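You operate a simulated robot arm through the tools that you are given. There is no shell and no other tool.

The job below is to be done with a simulated robot arm. You get a single attempt, and the scene is never put back.

## Task
Stand the damp sponge before the hair dryer's mouth and blow it dry.
Fine: socket on, dryer on, wait till it is dry, then both off again. Set down upright: pink sponge.
Where things are to end (x, y in the base frame): pink sponge within 40 mm of [400, 380].

It is judged by the outcome, as a careful person would: the job done as asked, and still so three seconds after it is handed in. It fails if anything else is knocked over, pushed out of place, dropped, spilled or broken.

## Robot
A 7-joint arm with a two-finger parallel gripper, fixed in place. Base frame: the origin is on the floor under the middle of its stand, x ahead of it, y to its left, z up; the work surface is at about z = 760. Readings come in mm, degrees, newtons and seconds.
It reaches about 1479 mm from its shoulder. Its first joint turns from -166.0 to 166.0 degrees. Payload 4.4 kg.
The tool frame sits at the grasp point between the pads (the TCP): z along the fingers, y along the line on which they close. The tips reach 23 mm beyond it. Largest opening 94 mm; finger width 38, thickness 10; the body of the gripper, 54 by 96 mm, starts 39 mm behind the TCP.
Orientation is told as [roll, pitch, yaw] about the base's x, y, z axes, in that order, counted from this pose: with the fingers straight down and closing along the base's y, the tool's x points along the base's -x, its y along +y and its z along -z.

## Interface
- The arm moves only by the tool send_rows. Its argument "deltas" is a list of rows, each an object of numbers (a shift or turn left out is 0, a gripper value left out holds the last): "x", "y", "z": the shift along the base's x, y, z in mm; "rx", "ry", "rz": the turn, a rotation vector about the base's x, y, z in degrees; "fingers": the opening, from 0 (shut) to 1 (fully open). In form: [{"x": .., "y": .., "z": .., "rx": .., "ry": .., "rz": .., "fingers": ..}, ...]. A call has 1 to 20 rows; each row is the pose to reach, as a shift and turn from the pose commanded when the call began. Each row takes 0.2 s and may step no farther than 50 mm and 8.6 degrees from the row before; otherwise, or with a gripper value out of range, the whole call is refused. Where a pose cannot be reached the arm comes as near as it can. A force on the tool above 40 N (or 10 N above the force at the start of the call, whichever is more), or a blocked arm, ends the call early, and 0.2 s more pass. The fingers move at their own pace (about 72 mm/s each) and stop on an object; they squeeze with about 31 N. The grip force told is the motor's: it shows also when the fingers shut on nothing. Time passes only in rows, and 0.2 s behind the last, so rows that repeat a pose let the fingers close. It gives the time, the measured TCP pose, the force on the tool (base axes), the opening and the grip force at its end, in the units of the frame above (readings bear some noise), with the torque about the TCP (base axes, N m) and any sound that the robot's microphone picked up, and new pictures: "show" is both (left out), scene, wrist or none.
- Cameras (640 x 400 px; columns grow to the right, rows downward): "scene" is fixed at [226.4, 645.6, 1360.6]; the picture's right is [0.95, -0.31, 0.00], its down [-0.24, -0.74, -0.63] and it looks along [0.20, 0.60, -0.78] (base axes); focal length 214 px, centre (320, 200). "wrist" rides on the gripper at [86, 16, -74] in the tool frame; the picture's right is [-0.18, 0.98, 0.00], its down [-0.58, -0.11, -0.81] and it looks along [-0.79, -0.15, 0.59] (tool axes); focal length 243 px, centre (320, 200). There is no depth. A picture from a camera that has moved, and an enlarged one, comes with that camera's place and axes in the base frame and with its lens. The place of the scene camera against the robot may be out by one fixed shift of up to 18 mm in any direction.
- close_up(camera, box): a new picture of the part [left, top, right, bottom] of that camera's present view, enlarged. It takes no simulated time.
- job_done(): hands the job in; it is judged then, once.

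Nothing tells you positions but the pictures and the camera data. Unless the task says otherwise, let go and move clear before handing in.

The tools are called by a JSON object that holds its "api" and its "payload". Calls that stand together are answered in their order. send_rows: Moves the arm, as the interface text tells. Its arguments: {"type":"object","properties":{"deltas":{"type":"array","items":{"type":"object","properties":{"x":{"type":"number"},"y":{"type":"number"},"z":{"type":"number"},"rx":{"type":"number"},"ry":{"type":"number"},"rz":{"type":"number"},"fingers":{"type":"number"}}}},"show":{"type":"string","enum":["both","scene","wrist","none"]}},"required":["deltas"]} The other tools are called the same way: close_up (camera, box) takes an enlarged picture of a part of a camera's view; job_done () hands the job in.

At the start:

```text
time_s: 0.0
tool_pos: [599.4, 361.2, 1116.7]
tcp_rot: [-0.1, 0.1, 0.0]
wrist_force: [0.5, -0.1, -0.9]
ft_torque: [0.03, -0.02, 0.01]
grip_width: 93.9
gripper_force: 0.0
```

scene: 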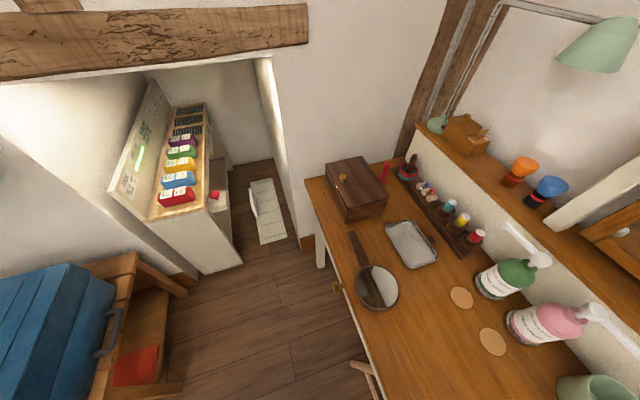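
wrist: 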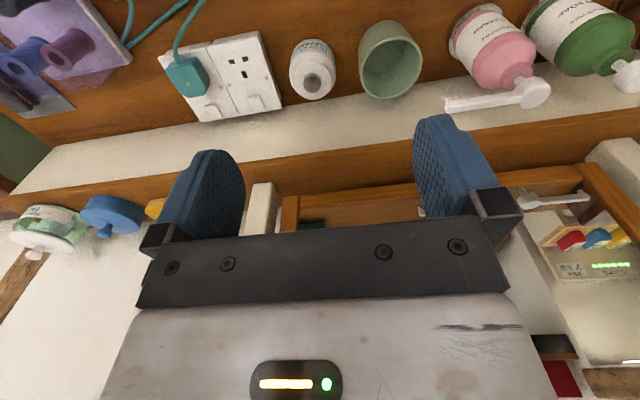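

I see a workbench with bottles, a mirror and a twin socket with a green plug in the wrist view; the dryer and sponge are not in view yet. I will enlarge the views first before moving.

{"api": "close_up", "payload": {"camera": "wrist", "box": [0, 0, 320, 200]}}

{"api": "close_up", "payload": {"camera": "scene", "box": [320, 150, 640, 400]}}

```text
2.00 times, centred on (160, 100) of wrist
camera zoom: at [512.1, 376.9, 1189.9], right [0.18, 0.98, 0.0], down [0.58, -0.11, 0.81], along [0.79, -0.15, -0.59], focal length 485 px, centre (640, 400)
```

zoom: 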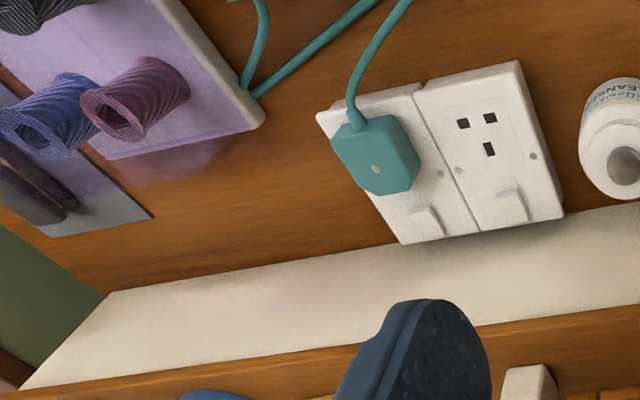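

```text
1.60 times, centred on (480, 275) of scene
camera zoom: at [226.4, 645.6, 1360.6], right [0.95, -0.31, 0.0], down [-0.24, -0.74, -0.63], along [0.2, 0.6, -0.78], focal length 343 px, centre (64, 80)
```

zoom: 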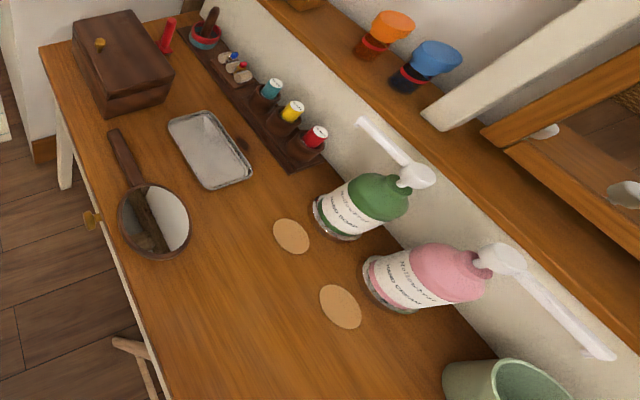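

The socket lies on the bench near the wall with a teal plug whose cord runs back toward the robot and to the right. I'll tilt the wrist camera down and draw back at the same height to find the dryer and sponge.

{"api": "send_rows", "payload": {"deltas": [{"x": -30, "y": -20, "z": 10, "ry": 7}, {"x": -60, "y": -40, "z": 20, "ry": 14}, {"x": -90, "y": -60, "z": 30, "ry": 21}, {"x": -120, "y": -80, "z": 40, "ry": 28}, {"x": -120, "y": -100, "z": 40, "ry": 32}], "show": "wrist"}}

```text
time_s: 1.2
tool_pos: [478.5, 260.3, 1156.8]
tcp_rot: [0.1, 32.1, 0.0]
wrist_force: [0.2, -0.2, 0.3]
ft_torque: [0.02, 0.01, 0.0]
grip_width: 93.9
gripper_force: 0.1
camera wrist: at [444.8, 275.1, 1264.5], right [0.16, 0.98, -0.1], down [0.92, -0.11, 0.37], along [0.36, -0.15, -0.92], focal length 243 px, centre (320, 200)
```

wrist: 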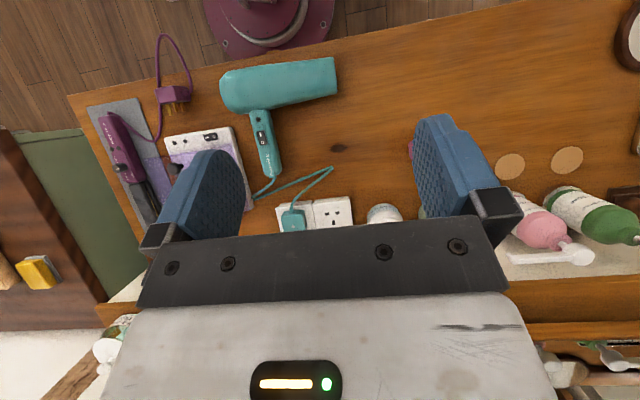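

The teal hair dryer lies on the bench with its mouth at about (404, 262) facing +y, handle toward the wall; something pink is hidden behind the finger. I'll zoom and then shift the view to the left (+y).

{"api": "close_up", "payload": {"camera": "wrist", "box": [80, 20, 400, 240]}}

{"api": "send_rows", "payload": {"deltas": [{"y": 40, "x": -20}, {"y": 80, "x": -40}, {"y": 120, "x": -60}, {"y": 140, "x": -80}], "show": "both"}}

```text
1.82 times, centred on (240, 130) of wrist
camera zoom: at [444.8, 275.1, 1264.5], right [0.16, 0.98, -0.1], down [0.92, -0.11, 0.37], along [0.36, -0.15, -0.92], focal length 441 px, centre (466, 327)
```

zoom: 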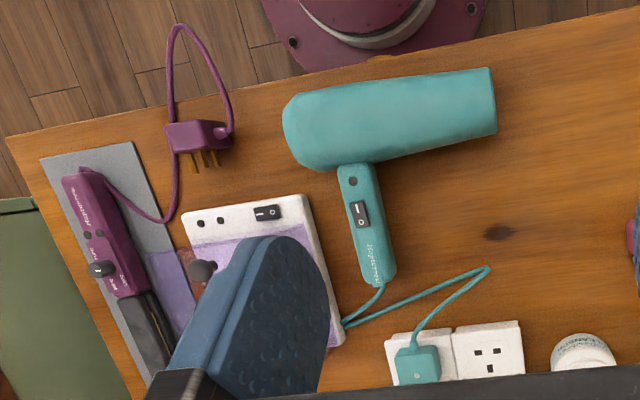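

```text
time_s: 2.2
tool_pos: [399.2, 400.8, 1157.8]
tcp_rot: [0.0, 32.0, 0.0]
wrist_force: [0.0, 0.0, -0.2]
ft_torque: [0.01, -0.02, 0.01]
grip_width: 93.8
gripper_force: 0.1
camera wrist: at [364.3, 417.3, 1265.9], right [0.16, 0.98, -0.1], down [0.92, -0.11, 0.38], along [0.36, -0.15, -0.92], focal length 243 px, centre (320, 200)
```

scene: 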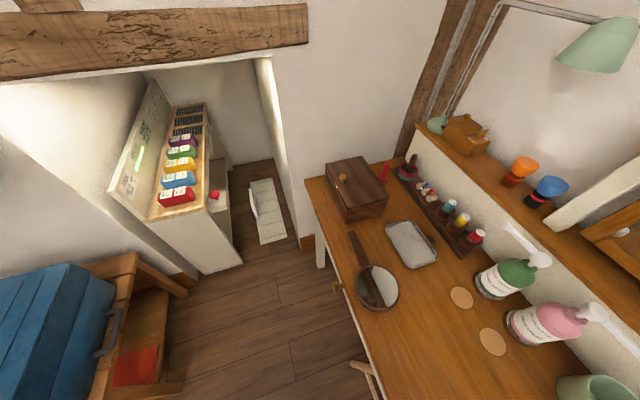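
wrist: 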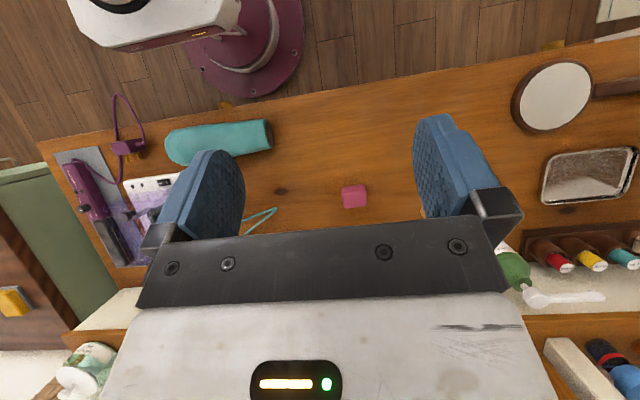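

The pink sponge stands on the bench at roughly (552, 412). I'll zoom in on it.

{"api": "close_up", "payload": {"camera": "wrist", "box": [300, 160, 400, 222]}}

{"api": "close_up", "payload": {"camera": "wrist", "box": [40, 80, 300, 242]}}

```text
6.40 times, centred on (350, 191) of wrist
camera zoom: at [364.3, 417.3, 1265.9], right [0.16, 0.98, -0.1], down [0.92, -0.11, 0.38], along [0.36, -0.15, -0.92], focal length 1553 px, centre (128, 258)
```

zoom: 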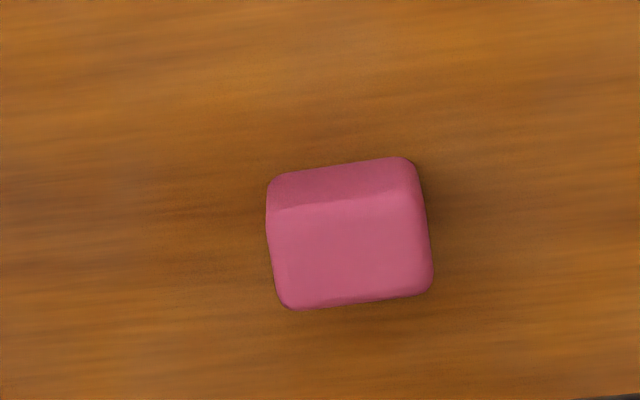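

```text
2.46 times, centred on (170, 161) of wrist
camera zoom: at [364.3, 417.3, 1265.9], right [0.16, 0.98, -0.1], down [0.92, -0.11, 0.38], along [0.36, -0.15, -0.92], focal length 597 px, centre (689, 296)
```

zoom: 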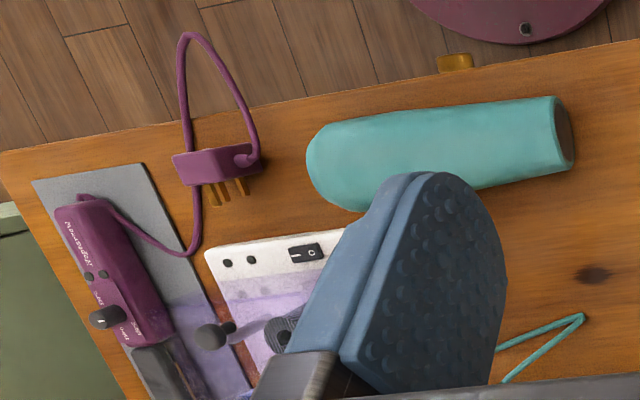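

The sponge is a small block (~50 mm along y, ~35 mm along x), squared to the axes, and the dryer axis is close to x = 400. Next I'll take a closer look at the socket and its switches with the hand upright and well above the bench.

{"api": "send_rows", "payload": {"deltas": [{"x": 25, "y": -30, "z": 0, "ry": -6}, {"x": 50, "y": -60, "z": -10, "ry": -12}, {"x": 75, "y": -90, "z": -20, "ry": -18}, {"x": 100, "y": -120, "z": -40, "ry": -24}, {"x": 125, "y": -150, "z": -65, "ry": -30}, {"x": 150, "y": -180, "z": -90, "ry": -32}, {"x": 170, "y": -205, "z": -120, "ry": -32}, {"x": 185, "y": -215, "z": -160, "ry": -32}], "show": "wrist"}}

```text
time_s: 4.0
tool_pos: [583.6, 185.1, 997.4]
tcp_rot: [0.0, 0.0, 0.0]
wrist_force: [0.1, -0.9, 0.0]
ft_torque: [-0.04, 0.04, 0.02]
grip_width: 94.0
gripper_force: 0.1
camera wrist: at [497.6, 200.6, 1070.7], right [0.18, 0.98, 0.0], down [0.58, -0.11, 0.81], along [0.79, -0.15, -0.59], focal length 243 px, centre (320, 200)
```

wrist: 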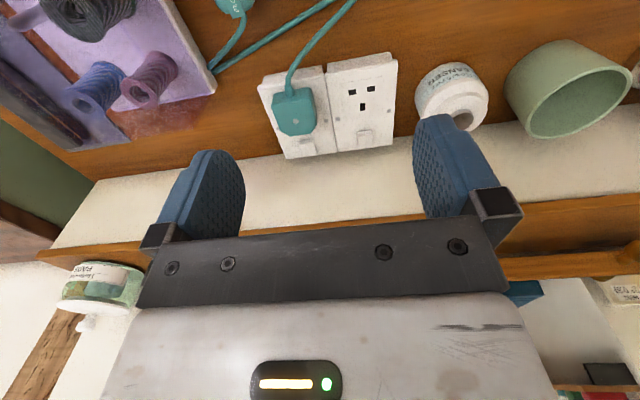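

{"api": "close_up", "payload": {"camera": "wrist", "box": [240, 40, 420, 165]}}

{"api": "close_up", "payload": {"camera": "wrist", "box": [270, 115, 400, 165]}}

```text
3.20 times, centred on (330, 102) of wrist
camera zoom: at [497.6, 200.6, 1070.7], right [0.18, 0.98, 0.0], down [0.58, -0.11, 0.81], along [0.79, -0.15, -0.59], focal length 776 px, centre (288, 512)
```

zoom: 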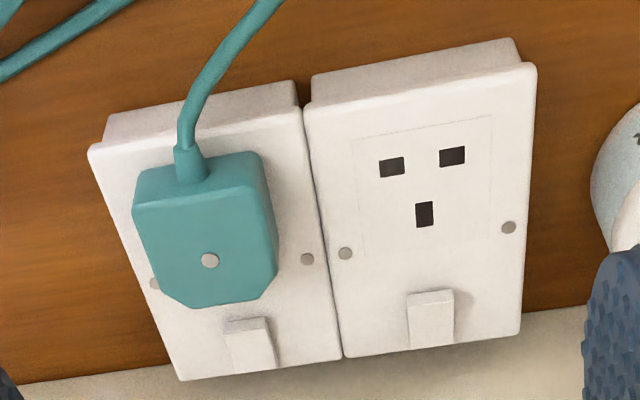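

```text
4.92 times, centred on (335, 140) of wrist
camera zoom: at [497.6, 200.6, 1070.7], right [0.18, 0.98, 0.0], down [0.58, -0.11, 0.81], along [0.79, -0.15, -0.59], focal length 1194 px, centre (246, 495)
```

zoom: 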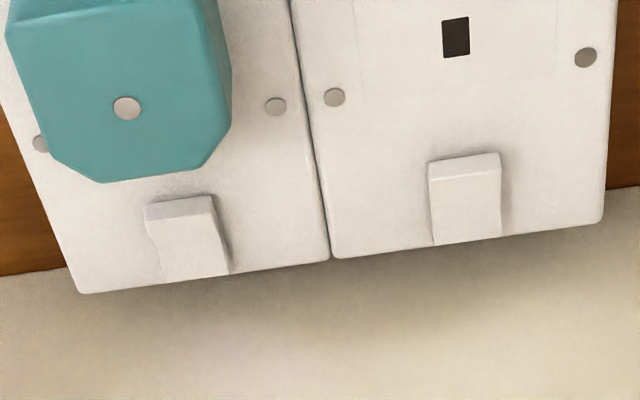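

The sockets lie flat on the bench (top about z ≈ 790), each with a rocker at the wall side whose near (robot-side) end is raised, which I read as off; the wall/shelf is just beyond at x ≈ 765. I'll check the fingertip shape and then look at the dryer switch more closely.

{"api": "close_up", "payload": {"camera": "wrist", "box": [130, 100, 540, 320]}}

{"api": "send_rows", "payload": {"deltas": [{"x": -40, "y": -10, "z": 0, "ry": 4}, {"x": -80, "y": -20, "z": 0, "ry": 8}, {"x": -110, "y": -25, "z": 0, "ry": 15}, {"x": -130, "y": -25, "z": 0, "ry": 22}, {"x": -140, "y": -25, "z": -10, "ry": 28}], "show": "wrist"}}

```text
1.56 times, centred on (335, 210) of wrist
camera zoom: at [497.6, 200.6, 1070.7], right [0.18, 0.98, 0.0], down [0.58, -0.11, 0.81], along [0.79, -0.15, -0.59], focal length 379 px, centre (297, 184)
```

zoom: 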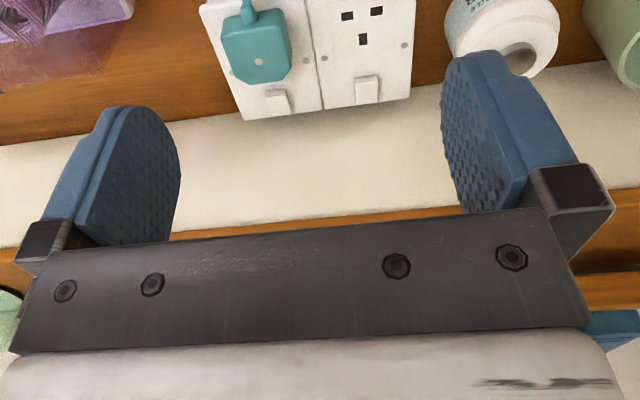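

```text
time_s: 5.2
tool_pos: [443.9, 159.5, 987.3]
tcp_rot: [0.0, 28.2, 0.1]
wrist_force: [0.2, 0.3, 0.3]
ft_torque: [0.01, 0.03, 0.02]
grip_width: 93.9
gripper_force: 0.0
camera wrist: at [402.4, 176.2, 1091.1], right [0.16, 0.98, -0.09], down [0.89, -0.11, 0.44], along [0.42, -0.15, -0.89], focal length 243 px, centre (320, 200)
```

wrist: 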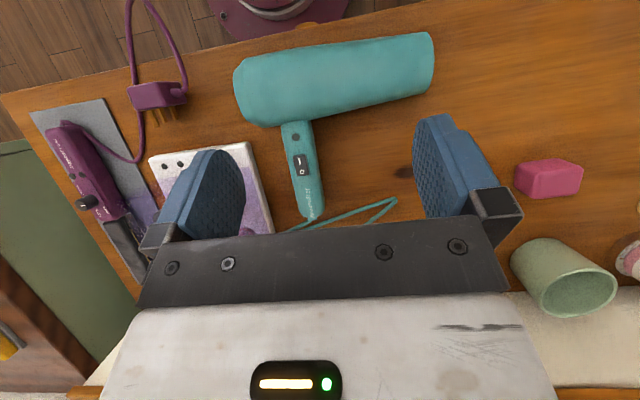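

The dryer with its rocker on the handle is in view, and the sponge at right. I'll zoom on the switch, the barrel and the sponge.

{"api": "close_up", "payload": {"camera": "wrist", "box": [260, 110, 350, 230]}}

{"api": "close_up", "payload": {"camera": "wrist", "box": [500, 140, 600, 210]}}

{"api": "close_up", "payload": {"camera": "wrist", "box": [220, 20, 460, 150]}}

```text
3.33 times, centred on (305, 170) of wrist
camera zoom: at [402.4, 176.2, 1091.1], right [0.16, 0.98, -0.09], down [0.89, -0.11, 0.44], along [0.42, -0.15, -0.89], focal length 809 px, centre (370, 300)
```

zoom: 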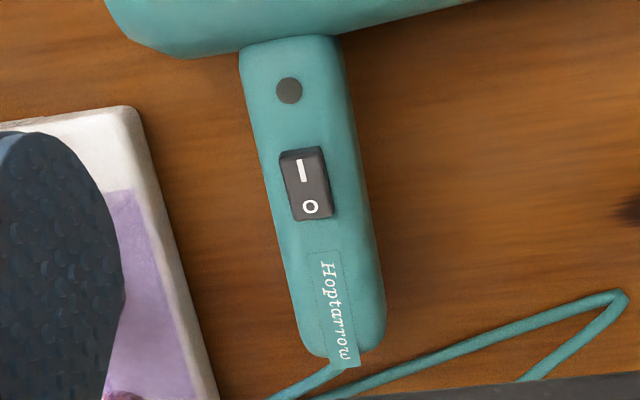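

```text
5.71 times, centred on (550, 175) of wrist
camera zoom: at [402.4, 176.2, 1091.1], right [0.16, 0.98, -0.09], down [0.89, -0.11, 0.44], along [0.42, -0.15, -0.89], focal length 1386 px, centre (-994, 343)
```

zoom: 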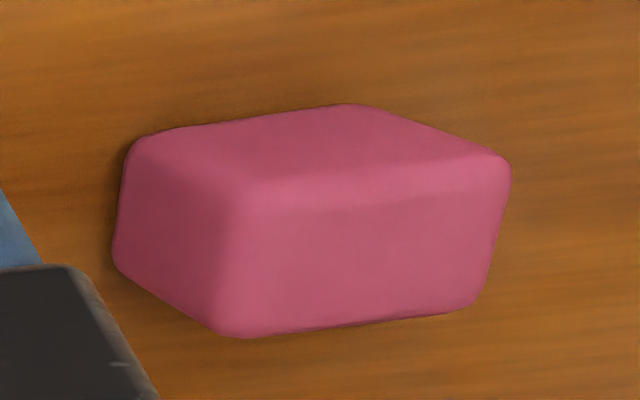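

```text
2.67 times, centred on (340, 85) of wrist
camera zoom: at [402.4, 176.2, 1091.1], right [0.16, 0.98, -0.09], down [0.89, -0.11, 0.44], along [0.42, -0.15, -0.89], focal length 647 px, centre (267, 507)
```

zoom: 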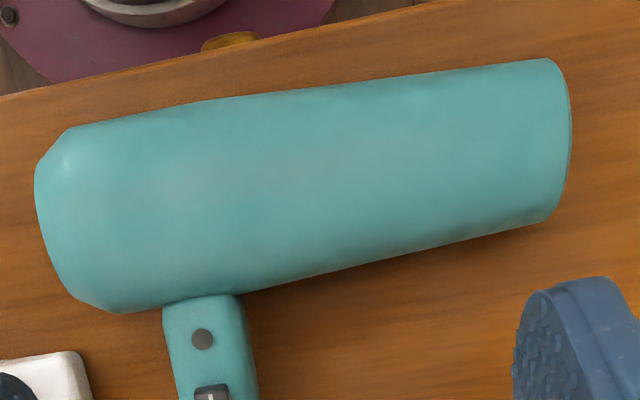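

The sponge sits at about (553, 412), roughly 50 × 35 × 35 mm; the dryer's rocker has "I" toward the barrel and "O" toward the handle end (now off). I'll go upright above the sponge with the fingers open.

{"api": "send_rows", "payload": {"deltas": [{"x": 14, "y": 32, "z": 0, "ry": -4}, {"x": 28, "y": 64, "z": 0, "ry": -8}, {"x": 42, "y": 96, "z": 0, "ry": -12}, {"x": 56, "y": 128, "z": -5, "ry": -16}, {"x": 70, "y": 160, "z": -15, "ry": -20}, {"x": 84, "y": 192, "z": -30, "ry": -24}, {"x": 98, "y": 224, "z": -50, "ry": -28}, {"x": 109, "y": 252, "z": -80, "ry": -28.1, "fingers": 1}], "show": "wrist"}}

```text
time_s: 7.0
tool_pos: [552.8, 414.2, 904.2]
tcp_rot: [0.0, -0.2, -0.1]
wrist_force: [-0.1, 0.2, -0.5]
ft_torque: [0.0, 0.02, 0.01]
grip_width: 94.0
gripper_force: 0.1
camera wrist: at [465.6, 429.6, 977.8], right [0.18, 0.98, 0.0], down [0.58, -0.11, 0.81], along [0.79, -0.15, -0.59], focal length 243 px, centre (320, 200)
```

wrist: 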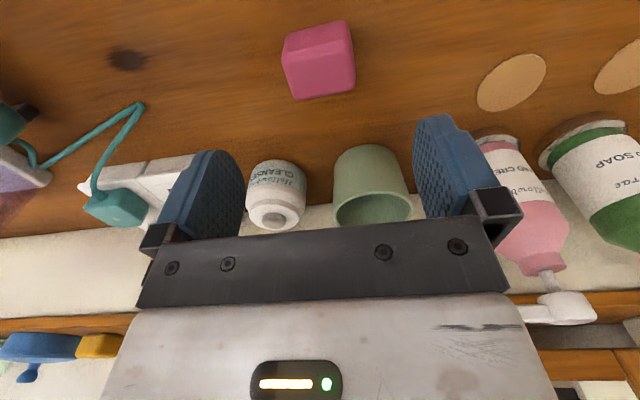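

I'm above the sponge; a quick zoom will refine its centre before descending.

{"api": "close_up", "payload": {"camera": "wrist", "box": [260, 10, 380, 110]}}

```text
4.00 times, centred on (320, 60) of wrist
camera zoom: at [465.6, 429.6, 977.8], right [0.18, 0.98, 0.0], down [0.58, -0.11, 0.81], along [0.79, -0.15, -0.59], focal length 970 px, centre (320, 760)
```

zoom: 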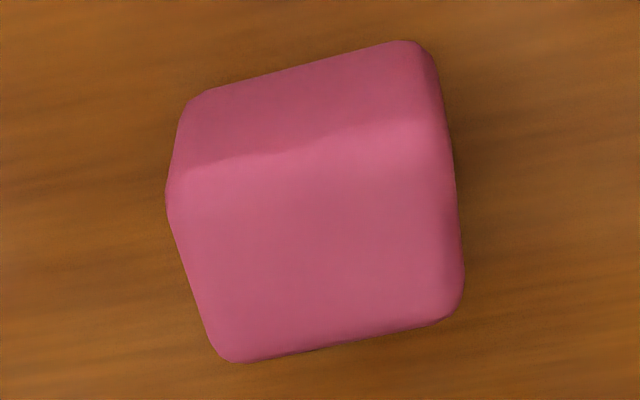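

Sponge centre confirmed at about (553, 413), which is under the gripper. I'll descend and close on it.

{"api": "send_rows", "payload": {"deltas": [{"z": -40}, {"z": -80}, {"z": -100}, {"z": -113}, {"z": -113, "fingers": 0}, {"z": -113, "fingers": 0}, {"z": -113, "fingers": 0}, {"z": -113, "fingers": 0}], "show": "wrist"}}

```text
time_s: 8.8
tool_pos: [551.2, 412.0, 792.2]
tcp_rot: [0.0, -0.1, 0.0]
wrist_force: [0.6, 0.6, -0.3]
ft_torque: [-0.01, 0.01, 0.04]
grip_width: 48.7
gripper_force: 31.2
camera wrist: at [464.6, 427.5, 865.4], right [0.18, 0.98, 0.0], down [0.58, -0.11, 0.81], along [0.79, -0.15, -0.59], focal length 243 px, centre (320, 200)
```

wrist: 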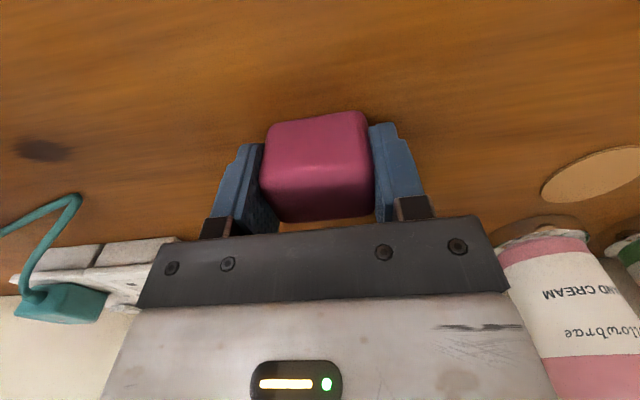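

The sponge is held (48.7 mm wide). I'll lift it, carry it to (400, 380), and set it down at the same height.

{"api": "send_rows", "payload": {"deltas": [{"z": 30}, {"z": 60}, {"x": -40, "y": -8, "z": 70}, {"x": -80, "y": -16, "z": 70}, {"x": -120, "y": -24, "z": 70}, {"x": -151, "y": -32, "z": 70}, {"x": -151, "y": -32, "z": 40}, {"x": -151, "y": -32, "z": 15}, {"x": -151, "y": -32, "z": 5}, {"x": -151, "y": -32, "z": 1}, {"x": -151, "y": -32, "z": 0}], "show": "wrist"}}

```text
time_s: 11.2
tool_pos: [402.0, 382.6, 792.4]
tcp_rot: [0.0, 0.0, -0.1]
wrist_force: [1.1, 0.7, -0.2]
ft_torque: [-0.01, 0.01, 0.0]
grip_width: 48.6
gripper_force: 31.4
camera wrist: at [314.5, 397.1, 866.1], right [0.18, 0.98, 0.0], down [0.58, -0.11, 0.81], along [0.79, -0.15, -0.59], focal length 243 px, centre (320, 200)
```

wrist: 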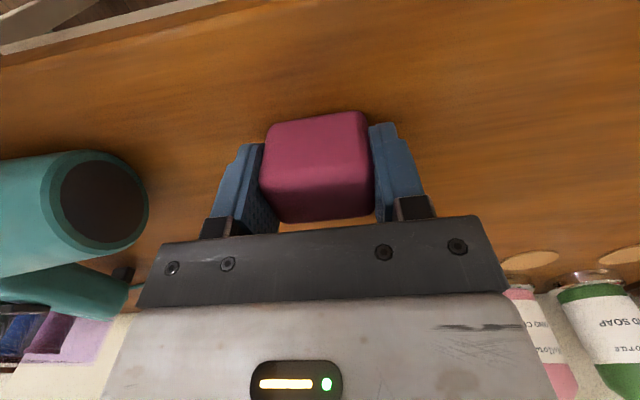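

The sponge is at (402, 382) just on the bench with the dryer's mouth to its right. I'll open the fingers and rise straight up.

{"api": "send_rows", "payload": {"deltas": [{"fingers": 0.85}, {"fingers": 0.85}, {"fingers": 0.85}, {"z": 20}, {"z": 60}, {"z": 100}, {"z": 140}], "show": "wrist"}}

```text
time_s: 12.8
tool_pos: [403.1, 380.9, 932.9]
tcp_rot: [0.0, -0.1, 0.1]
wrist_force: [0.2, -0.2, -0.1]
ft_torque: [-0.02, 0.03, 0.0]
grip_width: 79.8
gripper_force: 0.2
camera wrist: at [315.8, 397.1, 1006.1], right [0.18, 0.98, 0.0], down [0.58, -0.11, 0.81], along [0.79, -0.15, -0.59], focal length 243 px, centre (320, 200)
```

wrist: 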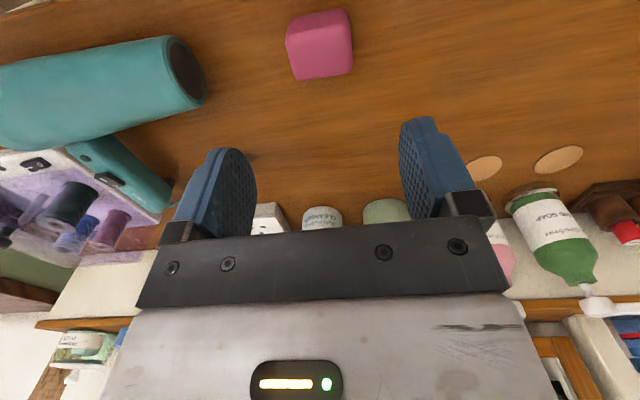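

The sponge stands in place at about (402, 381). Now I'll go look closely at the socket rocker from just above it.

{"api": "send_rows", "payload": {"deltas": [{"x": 30, "y": -30, "z": 10}, {"x": 60, "y": -60, "z": 10}, {"x": 90, "y": -90, "z": 10}, {"x": 120, "y": -120, "z": 10}, {"x": 150, "y": -150, "z": 10}, {"x": 180, "y": -180, "z": 10}, {"x": 210, "y": -210, "z": 0}, {"x": 237, "y": -241, "z": -13}], "show": "wrist"}}

```text
time_s: 14.6
tool_pos: [637.9, 139.2, 921.4]
tcp_rot: [0.1, 0.0, 0.0]
wrist_force: [-0.3, -0.5, 0.4]
ft_torque: [-0.01, 0.0, -0.01]
grip_width: 79.8
gripper_force: 0.1
camera wrist: at [551.4, 155.6, 993.5], right [0.18, 0.98, 0.0], down [0.58, -0.11, 0.81], along [0.79, -0.15, -0.59], focal length 243 px, centre (320, 200)
```

wrist: 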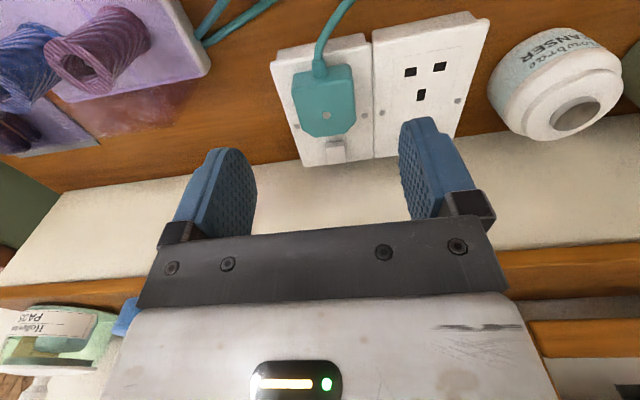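

{"api": "close_up", "payload": {"camera": "wrist", "box": [260, 20, 400, 180]}}

{"api": "close_up", "payload": {"camera": "wrist", "box": [295, 125, 375, 175]}}

```text
2.50 times, centred on (330, 100) of wrist
camera zoom: at [551.4, 155.6, 993.5], right [0.18, 0.98, 0.0], down [0.58, -0.11, 0.81], along [0.79, -0.15, -0.59], focal length 606 px, centre (295, 450)
```

zoom: 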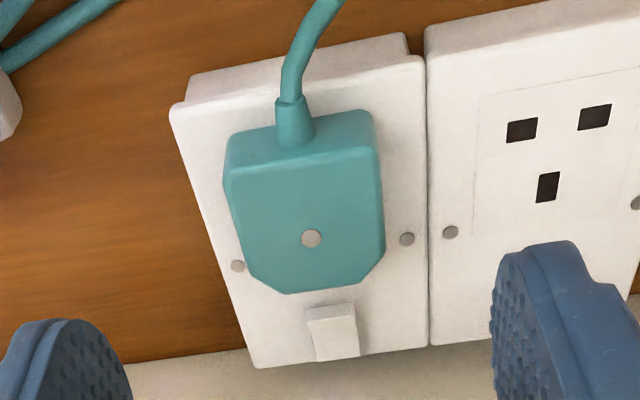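

```text
8.00 times, centred on (335, 150) of wrist
camera zoom: at [551.4, 155.6, 993.5], right [0.18, 0.98, 0.0], down [0.58, -0.11, 0.81], along [0.79, -0.15, -0.59], focal length 1941 px, centre (200, 600)
```

zoom: 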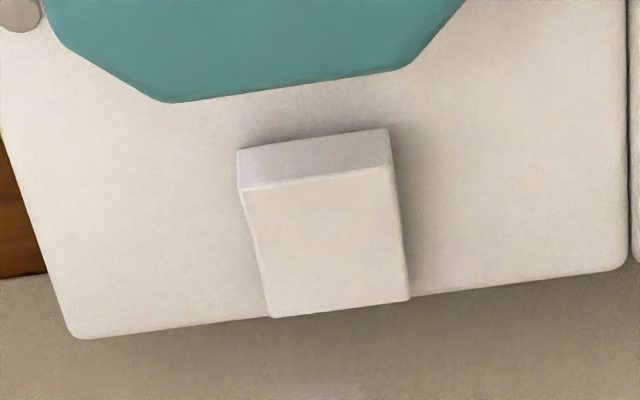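

The left rocker's raised (robot-side) edge triangulates to about (722, 139, 800) with the plate top at about 793; the plug's far edge is near x = 690, top z ≈ 820. I'll close the fingers, lean the hand back 20° so the tips point at the wall, and hover over the raised end.

{"api": "send_rows", "payload": {"deltas": [{"fingers": 0}, {"fingers": 0, "x": 0, "ry": -7}, {"x": 30, "ry": -14, "fingers": 0}, {"x": 60, "ry": -20, "fingers": 0}, {"x": 89.5, "z": -20, "ry": -20, "fingers": 0}, {"x": 89.5, "z": -50, "ry": -20, "fingers": 0}, {"x": 89.5, "z": -62, "ry": -20, "fingers": 0}], "show": "wrist"}}

```text
time_s: 16.2
tool_pos: [729.6, 139.4, 859.3]
tcp_rot: [-0.1, -20.1, 0.1]
wrist_force: [-0.4, -0.7, -0.8]
ft_torque: [-0.01, 0.0, -0.03]
grip_width: 0.0
gripper_force: 30.8
camera wrist: at [622.2, 155.5, 897.9], right [0.17, 0.98, 0.06], down [0.27, -0.11, 0.96], along [0.95, -0.15, -0.28], focal length 243 px, centre (320, 200)
```

wrist: 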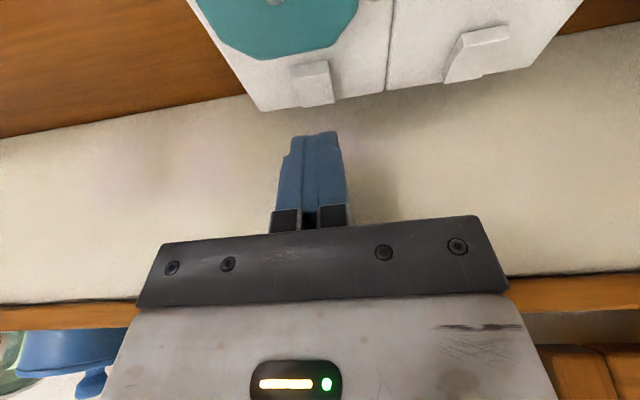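

{"api": "close_up", "payload": {"camera": "wrist", "box": [260, 40, 370, 160]}}

```text
3.33 times, centred on (315, 100) of wrist
camera zoom: at [622.2, 155.5, 897.9], right [0.17, 0.98, 0.06], down [0.27, -0.11, 0.96], along [0.95, -0.15, -0.28], focal length 809 px, centre (337, 533)
```

zoom: 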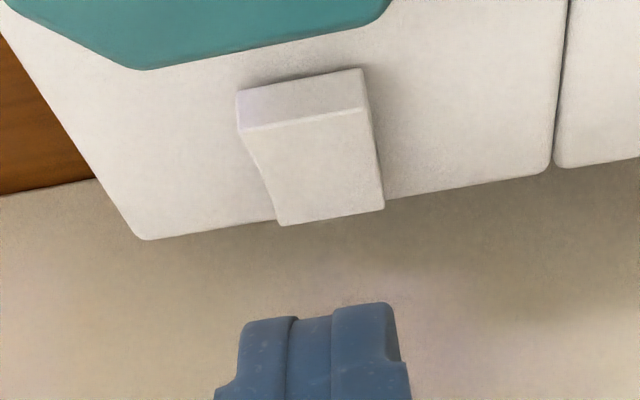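

The tip lines up with the rocker in y; I'll shift back 4 mm in x and press down slowly on its raised robot-side end.

{"api": "send_rows", "payload": {"deltas": [{"x": -4, "z": -20, "fingers": 0}, {"x": -4, "z": -32}, {"x": -4, "z": -36}, {"x": -4, "z": -38}, {"x": -4, "z": -40}, {"x": -4, "z": -42}], "show": "wrist"}}

```text
time_s: 16.9
tool_pos: [723.5, 139.5, 828.7]
tcp_rot: [0.1, -20.2, 0.1]
wrist_force: [-19.7, 0.3, 18.6]
ft_torque: [0.07, 0.65, 0.08]
grip_width: 0.1
gripper_force: 30.7
stopped in row 3: the force on the tool passed its limit at 67 N (the readings are from after the stop); the commanded pose is now the measured one
camera wrist: at [617.3, 156.2, 867.6], right [0.17, 0.98, 0.06], down [0.27, -0.11, 0.96], along [0.95, -0.15, -0.28], focal length 243 px, centre (320, 200)
```

wrist: 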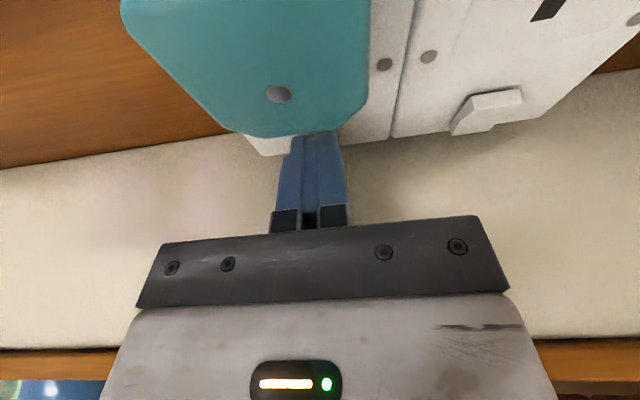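

Contact was met at TCP z ≈ 829 with a push back in −x and up. I'll back off upward and look whether the rocker has moved.

{"api": "send_rows", "payload": {"deltas": [{"z": 8}, {"z": 20}, {"z": 40}], "show": "wrist"}}

{"api": "close_up", "payload": {"camera": "wrist", "box": [240, 20, 400, 160]}}

```text
time_s: 17.7
tool_pos: [724.4, 139.9, 867.9]
tcp_rot: [0.0, -20.1, 0.0]
wrist_force: [0.1, 0.8, -0.6]
ft_torque: [0.0, 0.0, 0.03]
grip_width: 0.0
gripper_force: 31.4
camera wrist: at [616.3, 156.5, 906.5], right [0.17, 0.98, 0.06], down [0.27, -0.11, 0.96], along [0.95, -0.15, -0.28], focal length 243 px, centre (320, 200)
```

wrist: 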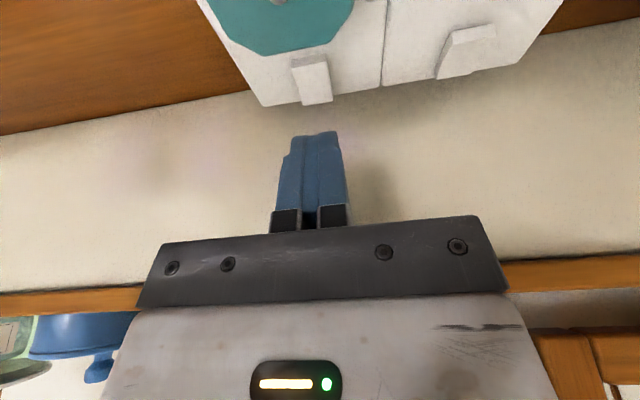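

```text
2.86 times, centred on (320, 90) of wrist
camera zoom: at [616.3, 156.5, 906.5], right [0.17, 0.98, 0.06], down [0.27, -0.11, 0.96], along [0.95, -0.15, -0.28], focal length 693 px, centre (320, 514)
```

zoom: 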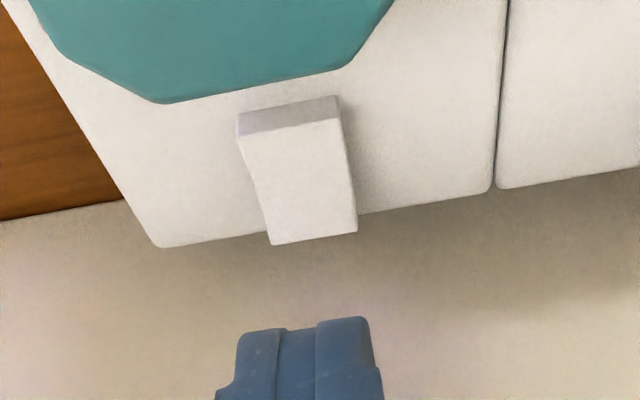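

The left rocker seems to have tipped (its wall-side end now stands higher). I'll compare it against the untouched right rocker.

{"api": "close_up", "payload": {"camera": "wrist", "box": [280, 10, 520, 120]}}

{"api": "send_rows", "payload": {"deltas": [{"x": -30, "z": 20, "ry": 6}, {"x": -60, "z": 40, "ry": 13}, {"x": -86, "z": 53, "ry": 20}], "show": "wrist"}}

{"api": "close_up", "payload": {"camera": "wrist", "box": [260, 20, 500, 180]}}

```text
2.67 times, centred on (400, 65) of wrist
camera zoom: at [616.3, 156.5, 906.5], right [0.17, 0.98, 0.06], down [0.27, -0.11, 0.96], along [0.95, -0.15, -0.28], focal length 647 px, centre (107, 560)
```

zoom: 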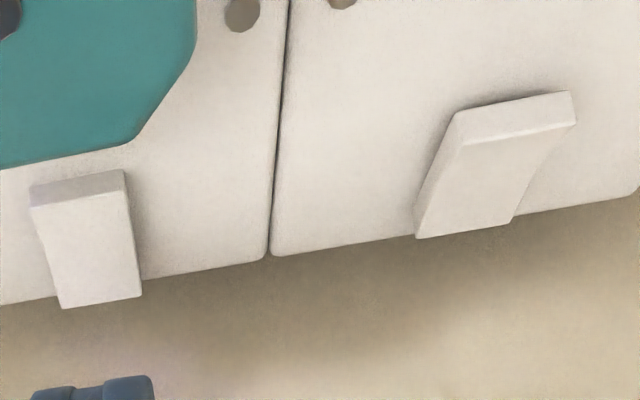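

```text
time_s: 18.5
tool_pos: [637.3, 139.8, 921.8]
tcp_rot: [0.0, 0.0, 0.1]
wrist_force: [-1.4, -0.1, 0.3]
ft_torque: [0.0, -0.02, 0.04]
grip_width: 0.0
gripper_force: 31.5
camera wrist: at [550.7, 156.4, 994.4], right [0.18, 0.98, 0.0], down [0.58, -0.11, 0.81], along [0.79, -0.15, -0.59], focal length 243 px, centre (320, 200)
```

wrist: 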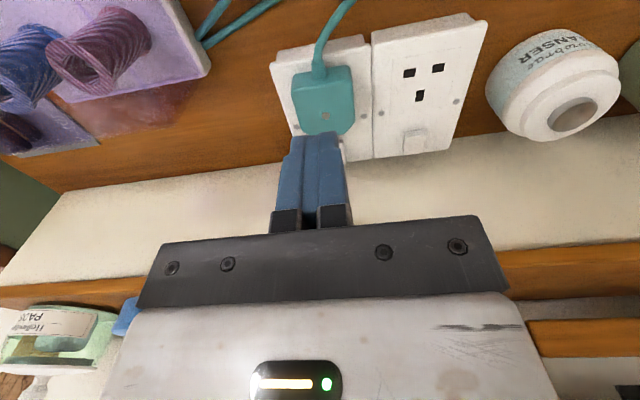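

```text
2.50 times, centred on (380, 100) of wrist
camera zoom: at [550.7, 156.4, 994.4], right [0.18, 0.98, 0.0], down [0.58, -0.11, 0.81], along [0.79, -0.15, -0.59], focal length 606 px, centre (170, 450)
```

zoom: 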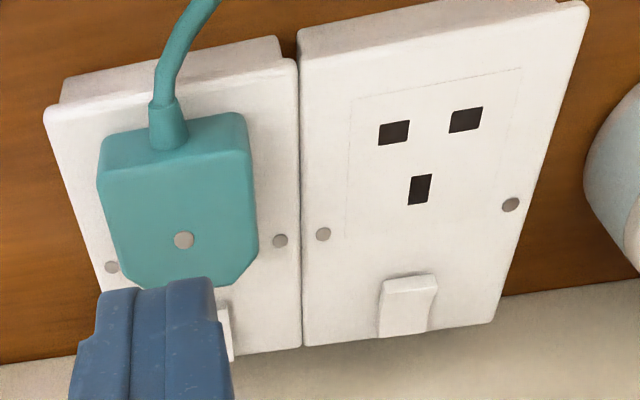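

The left rocker now differs from the right one (near end down, wall end up), so that socket is on. Next I'll view the dryer's switch from close above its handle.

{"api": "send_rows", "payload": {"deltas": [{"x": -35, "y": -10, "z": 0}, {"x": -75, "y": -20, "z": 0}, {"x": -110, "y": -30, "z": 0}, {"x": -140, "y": -37, "z": -15}, {"x": -150, "y": -40, "z": -35}], "show": "wrist"}}

{"api": "close_up", "payload": {"camera": "wrist", "box": [220, 20, 420, 160]}}

```text
time_s: 19.7
tool_pos: [488.4, 100.4, 887.0]
tcp_rot: [0.0, -0.2, 0.1]
wrist_force: [1.0, 0.0, 0.0]
ft_torque: [0.02, -0.01, -0.04]
grip_width: 0.0
gripper_force: 31.1
camera wrist: at [401.0, 116.0, 959.4], right [0.18, 0.98, 0.0], down [0.58, -0.11, 0.81], along [0.79, -0.15, -0.59], focal length 243 px, centre (320, 200)
```

wrist: 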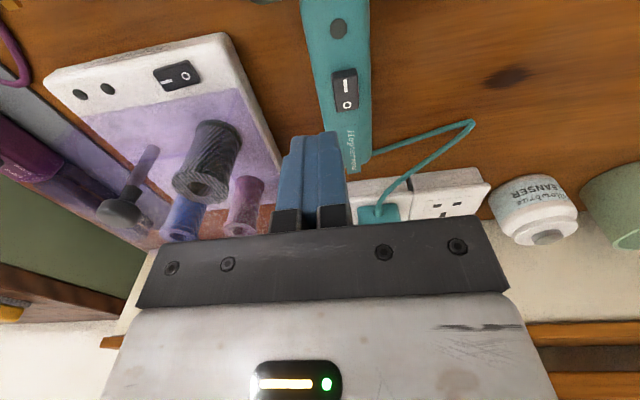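

```text
2.86 times, centred on (320, 90) of wrist
camera zoom: at [401.0, 116.0, 959.4], right [0.18, 0.98, 0.0], down [0.58, -0.11, 0.81], along [0.79, -0.15, -0.59], focal length 693 px, centre (320, 514)
```

zoom: 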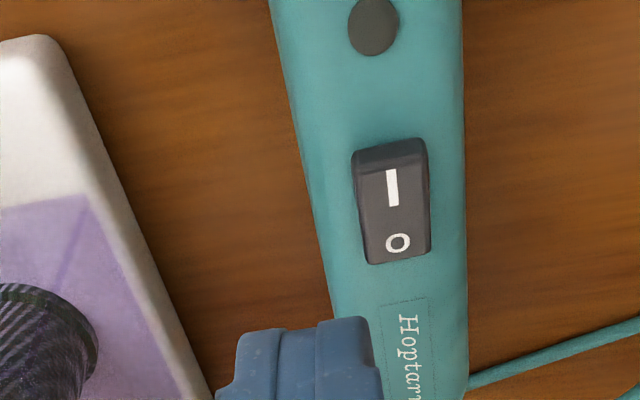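

The dryer rocker lies at about x 472–495, y ≈ 116, top z ≈ 823, with "I" on the barrel side. I'll lean the hand the other way (tips toward −x) so only the "I" end gets touched, and hover first.

{"api": "send_rows", "payload": {"deltas": [{"x": -5, "y": 5, "ry": 7, "fingers": 0}, {"x": -12, "y": 11, "ry": 14, "fingers": 0}, {"x": -23.4, "y": 16.1, "z": -5, "ry": 20, "fingers": 0}, {"x": -23.4, "y": 16.1, "z": -20, "ry": 20, "fingers": 0}], "show": "wrist"}}

{"api": "close_up", "payload": {"camera": "wrist", "box": [240, 60, 400, 200]}}

```text
time_s: 20.7
tool_pos: [464.3, 115.6, 866.9]
tcp_rot: [0.1, 20.0, 0.1]
wrist_force: [-0.1, 0.3, -0.1]
ft_torque: [0.0, -0.02, -0.01]
grip_width: 0.2
gripper_force: 30.5
camera wrist: at [408.6, 131.6, 964.8], right [0.17, 0.98, -0.06], down [0.82, -0.11, 0.56], along [0.54, -0.15, -0.83], focal length 243 px, centre (320, 200)
```

wrist: 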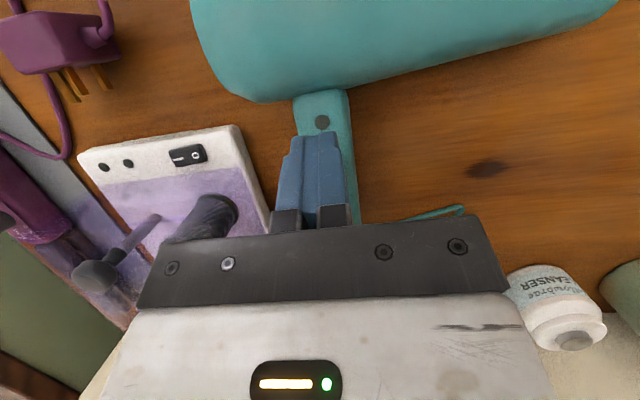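

```text
2.86 times, centred on (320, 130) of wrist
camera zoom: at [408.6, 131.6, 964.8], right [0.17, 0.98, -0.06], down [0.82, -0.11, 0.56], along [0.54, -0.15, -0.83], focal length 693 px, centre (320, 400)
```

zoom: 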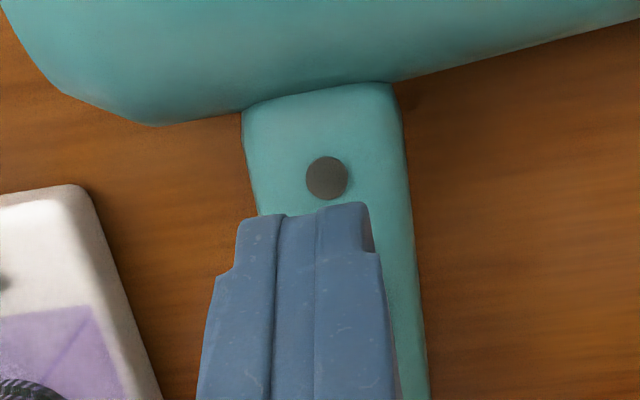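

The hand is over the "I" end and aligned in y (LED at y ≈ 116). I'll press down slowly in 2 mm steps.

{"api": "send_rows", "payload": {"deltas": [{"y": 1, "z": -6, "fingers": 0}, {"y": 1, "z": -11}, {"y": 1, "z": -13}, {"y": 1, "z": -15}, {"y": 1, "z": -17}, {"y": 1, "z": -18.5}], "show": "wrist"}}

```text
time_s: 21.8
tool_pos: [465.8, 117.3, 851.5]
tcp_rot: [0.0, 19.9, 0.1]
wrist_force: [-7.8, -2.8, 14.1]
ft_torque: [-0.12, 0.06, 0.01]
grip_width: 0.0
gripper_force: 30.5
stopped in row 5: the force on the tool passed its limit at 51 N (the readings are from after the stop); the commanded pose is now the measured one
camera wrist: at [408.9, 133.3, 949.9], right [0.17, 0.98, -0.06], down [0.82, -0.11, 0.56], along [0.55, -0.15, -0.83], focal length 243 px, centre (320, 200)
```

wrist: 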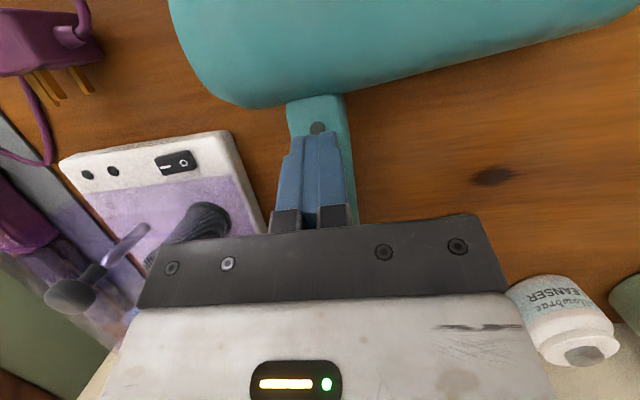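

The tip touched the "I" end at 51 N. I'll rise and look whether the rocker and lamp changed.

{"api": "send_rows", "payload": {"deltas": [{"z": 10}, {"z": 30, "x": 10}, {"z": 35, "x": 22, "ry": -7}, {"z": 35, "x": 22, "ry": -14}, {"z": 35, "x": 22, "ry": -20}], "show": "wrist"}}

{"api": "close_up", "payload": {"camera": "wrist", "box": [220, 20, 420, 160]}}

```text
time_s: 23.0
tool_pos: [488.3, 117.1, 887.2]
tcp_rot: [0.0, -0.2, 0.0]
wrist_force: [-0.1, 0.4, -0.7]
ft_torque: [0.02, -0.02, -0.01]
grip_width: 0.0
gripper_force: 31.3
camera wrist: at [400.5, 133.5, 959.7], right [0.18, 0.98, 0.0], down [0.58, -0.11, 0.81], along [0.8, -0.15, -0.59], focal length 243 px, centre (320, 200)
```

wrist: 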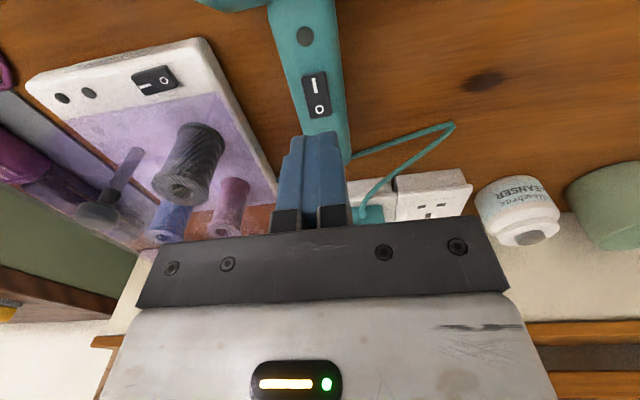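

```text
2.86 times, centred on (320, 90) of wrist
camera zoom: at [400.5, 133.5, 959.7], right [0.18, 0.98, 0.0], down [0.58, -0.11, 0.81], along [0.8, -0.15, -0.59], focal length 693 px, centre (320, 514)
```

zoom: 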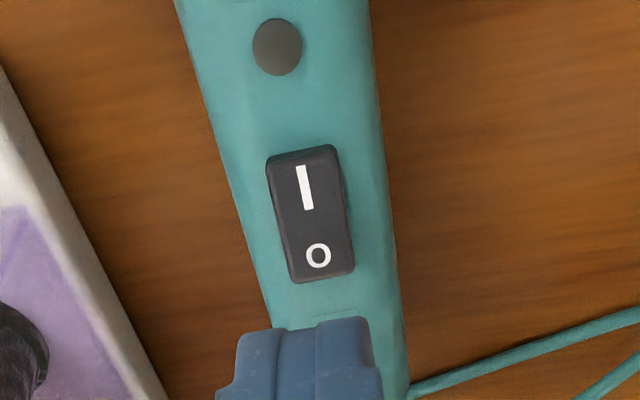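

The dryer rocker now shows the "I" end down, but I hear nothing yet. I'll wait a moment and check for sound.

{"api": "send_rows", "payload": {"deltas": [{"z": 10}, {"z": 10}, {"z": 10}], "show": "none"}}

```text
time_s: 23.8
tool_pos: [487.6, 118.5, 896.3]
tcp_rot: [0.0, -0.2, 0.1]
wrist_force: [0.6, 0.0, -0.3]
ft_torque: [0.05, -0.05, 0.05]
grip_width: 0.3
gripper_force: 31.2
```

No sound, so the power likely isn't reaching it. I'll go back to look at the socket rocker with open fingers for an unobstructed view.

{"api": "send_rows", "payload": {"deltas": [{"x": 35, "y": 6, "z": 15, "fingers": 0.85}, {"x": 75, "y": 12, "z": 25}, {"x": 115, "y": 18, "z": 25}, {"x": 150, "y": 21, "z": 25}], "show": "wrist"}}

{"api": "close_up", "payload": {"camera": "wrist", "box": [295, 125, 375, 175]}}

{"api": "close_up", "payload": {"camera": "wrist", "box": [250, 20, 510, 180]}}

```text
time_s: 24.8
tool_pos: [637.5, 142.3, 921.9]
tcp_rot: [-0.1, -0.2, 0.1]
wrist_force: [0.2, 0.5, 0.4]
ft_torque: [-0.01, 0.03, -0.03]
grip_width: 79.9
gripper_force: 0.1
camera wrist: at [550.5, 156.7, 995.0], right [0.18, 0.98, 0.0], down [0.58, -0.11, 0.81], along [0.79, -0.15, -0.59], focal length 243 px, centre (320, 200)
```

wrist: 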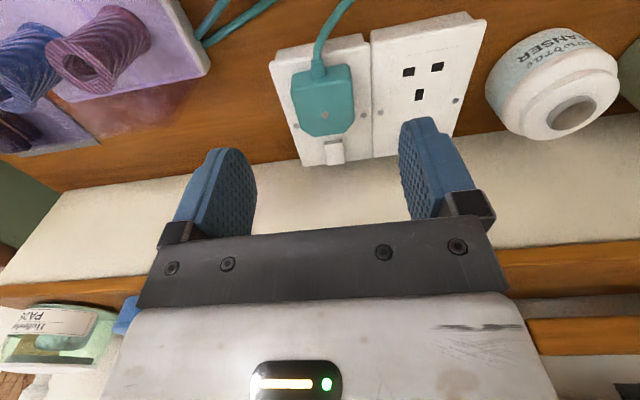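

```text
8.00 times, centred on (335, 150) of wrist
camera zoom: at [550.5, 156.7, 995.0], right [0.18, 0.98, 0.0], down [0.58, -0.11, 0.81], along [0.79, -0.15, -0.59], focal length 1941 px, centre (200, 600)
```

zoom: 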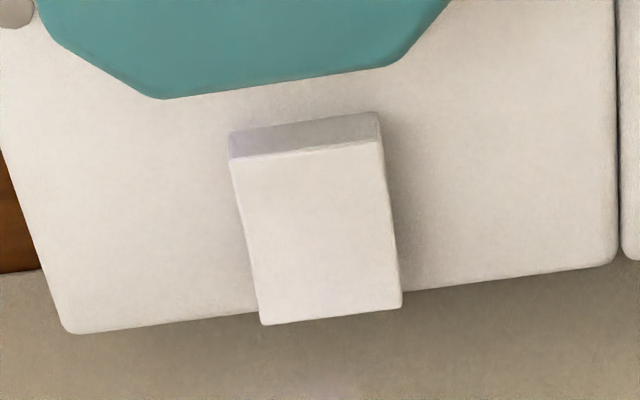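

```text
2.46 times, centred on (380, 100) of wrist
camera zoom: at [550.5, 156.7, 995.0], right [0.18, 0.98, 0.0], down [0.58, -0.11, 0.81], along [0.79, -0.15, -0.59], focal length 597 px, centre (172, 446)
```

zoom: 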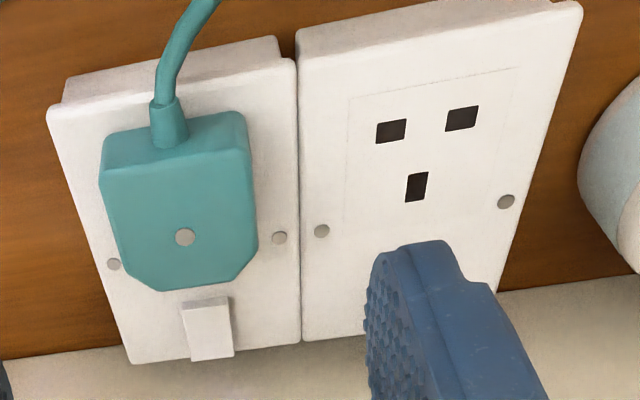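

The socket rocker has moved but may not be fully pressed home. I'll close the fingers, lean back 25° and press its robot-side end again, slowly in 1 mm steps.

{"api": "send_rows", "payload": {"deltas": [{"fingers": 0}, {"fingers": 0, "ry": -8}, {"x": 40, "y": -2, "ry": -16, "fingers": 0}, {"x": 80, "y": -3, "z": -20, "ry": -24, "fingers": 0}, {"x": 90, "y": -3, "z": -50, "ry": -25, "fingers": 0}, {"x": 90, "y": -3, "z": -75, "ry": -25, "fingers": 0}, {"x": 90, "y": -3, "z": -84, "ry": -25, "fingers": 0}, {"x": 90, "y": -3, "z": -84, "ry": -25, "fingers": 0}], "show": "wrist"}}

```text
time_s: 26.6
tool_pos: [727.2, 134.5, 836.7]
tcp_rot: [0.0, -25.2, 0.1]
wrist_force: [-0.6, -0.7, 0.4]
ft_torque: [0.0, 0.0, 0.02]
grip_width: 0.0
gripper_force: 31.3
camera wrist: at [617.5, 150.5, 866.5], right [0.17, 0.98, 0.08], down [0.18, -0.11, 0.98], along [0.97, -0.15, -0.2], focal length 243 px, centre (320, 200)
```

wrist: 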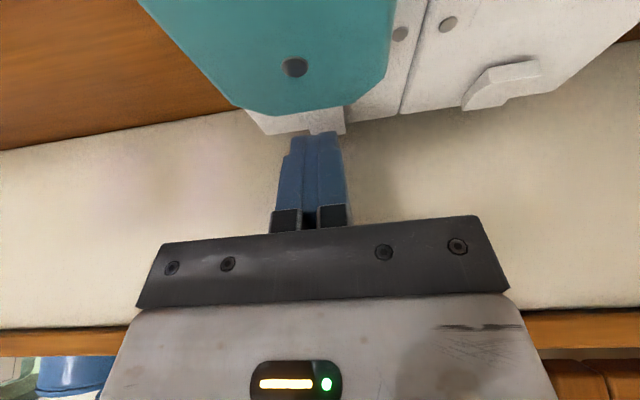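

The tip is about 4 mm off in y; I'll correct that and press down in 1 mm steps.

{"api": "send_rows", "payload": {"deltas": [{"y": 4.3, "z": 0, "fingers": 0}, {"y": 4.3, "z": -3}, {"y": 4.3, "z": -5}, {"y": 4.3, "z": -6}, {"y": 4.3, "z": -7}, {"y": 4.3, "z": -8}, {"y": 4.3, "z": -9}, {"y": 4.3, "z": -10}, {"y": 4.3, "z": -11}, {"y": 4.3, "z": -12}, {"y": 4.3, "z": -13}], "show": "wrist"}}

```text
time_s: 28.2
tool_pos: [728.6, 141.3, 830.1]
tcp_rot: [0.0, -25.4, 0.1]
wrist_force: [-4.8, 0.7, 8.3]
ft_torque: [0.01, 0.22, 0.06]
grip_width: 0.0
gripper_force: 31.0
stopped in row 7: the force on the tool passed its limit at 47 N (the readings are from after the stop); the commanded pose is now the measured one
camera wrist: at [618.0, 155.9, 860.3], right [0.17, 0.98, 0.08], down [0.18, -0.11, 0.98], along [0.97, -0.15, -0.19], focal length 243 px, centre (320, 200)
```

wrist: 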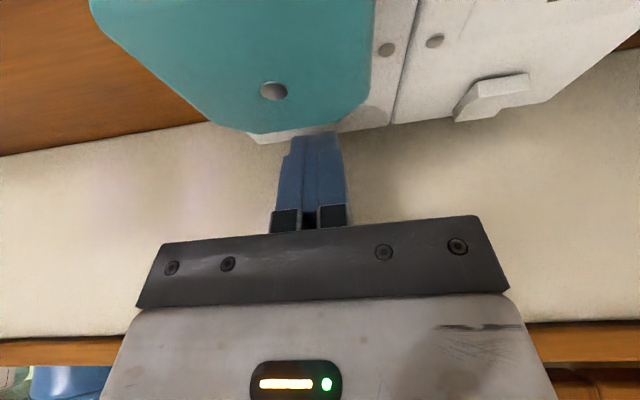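

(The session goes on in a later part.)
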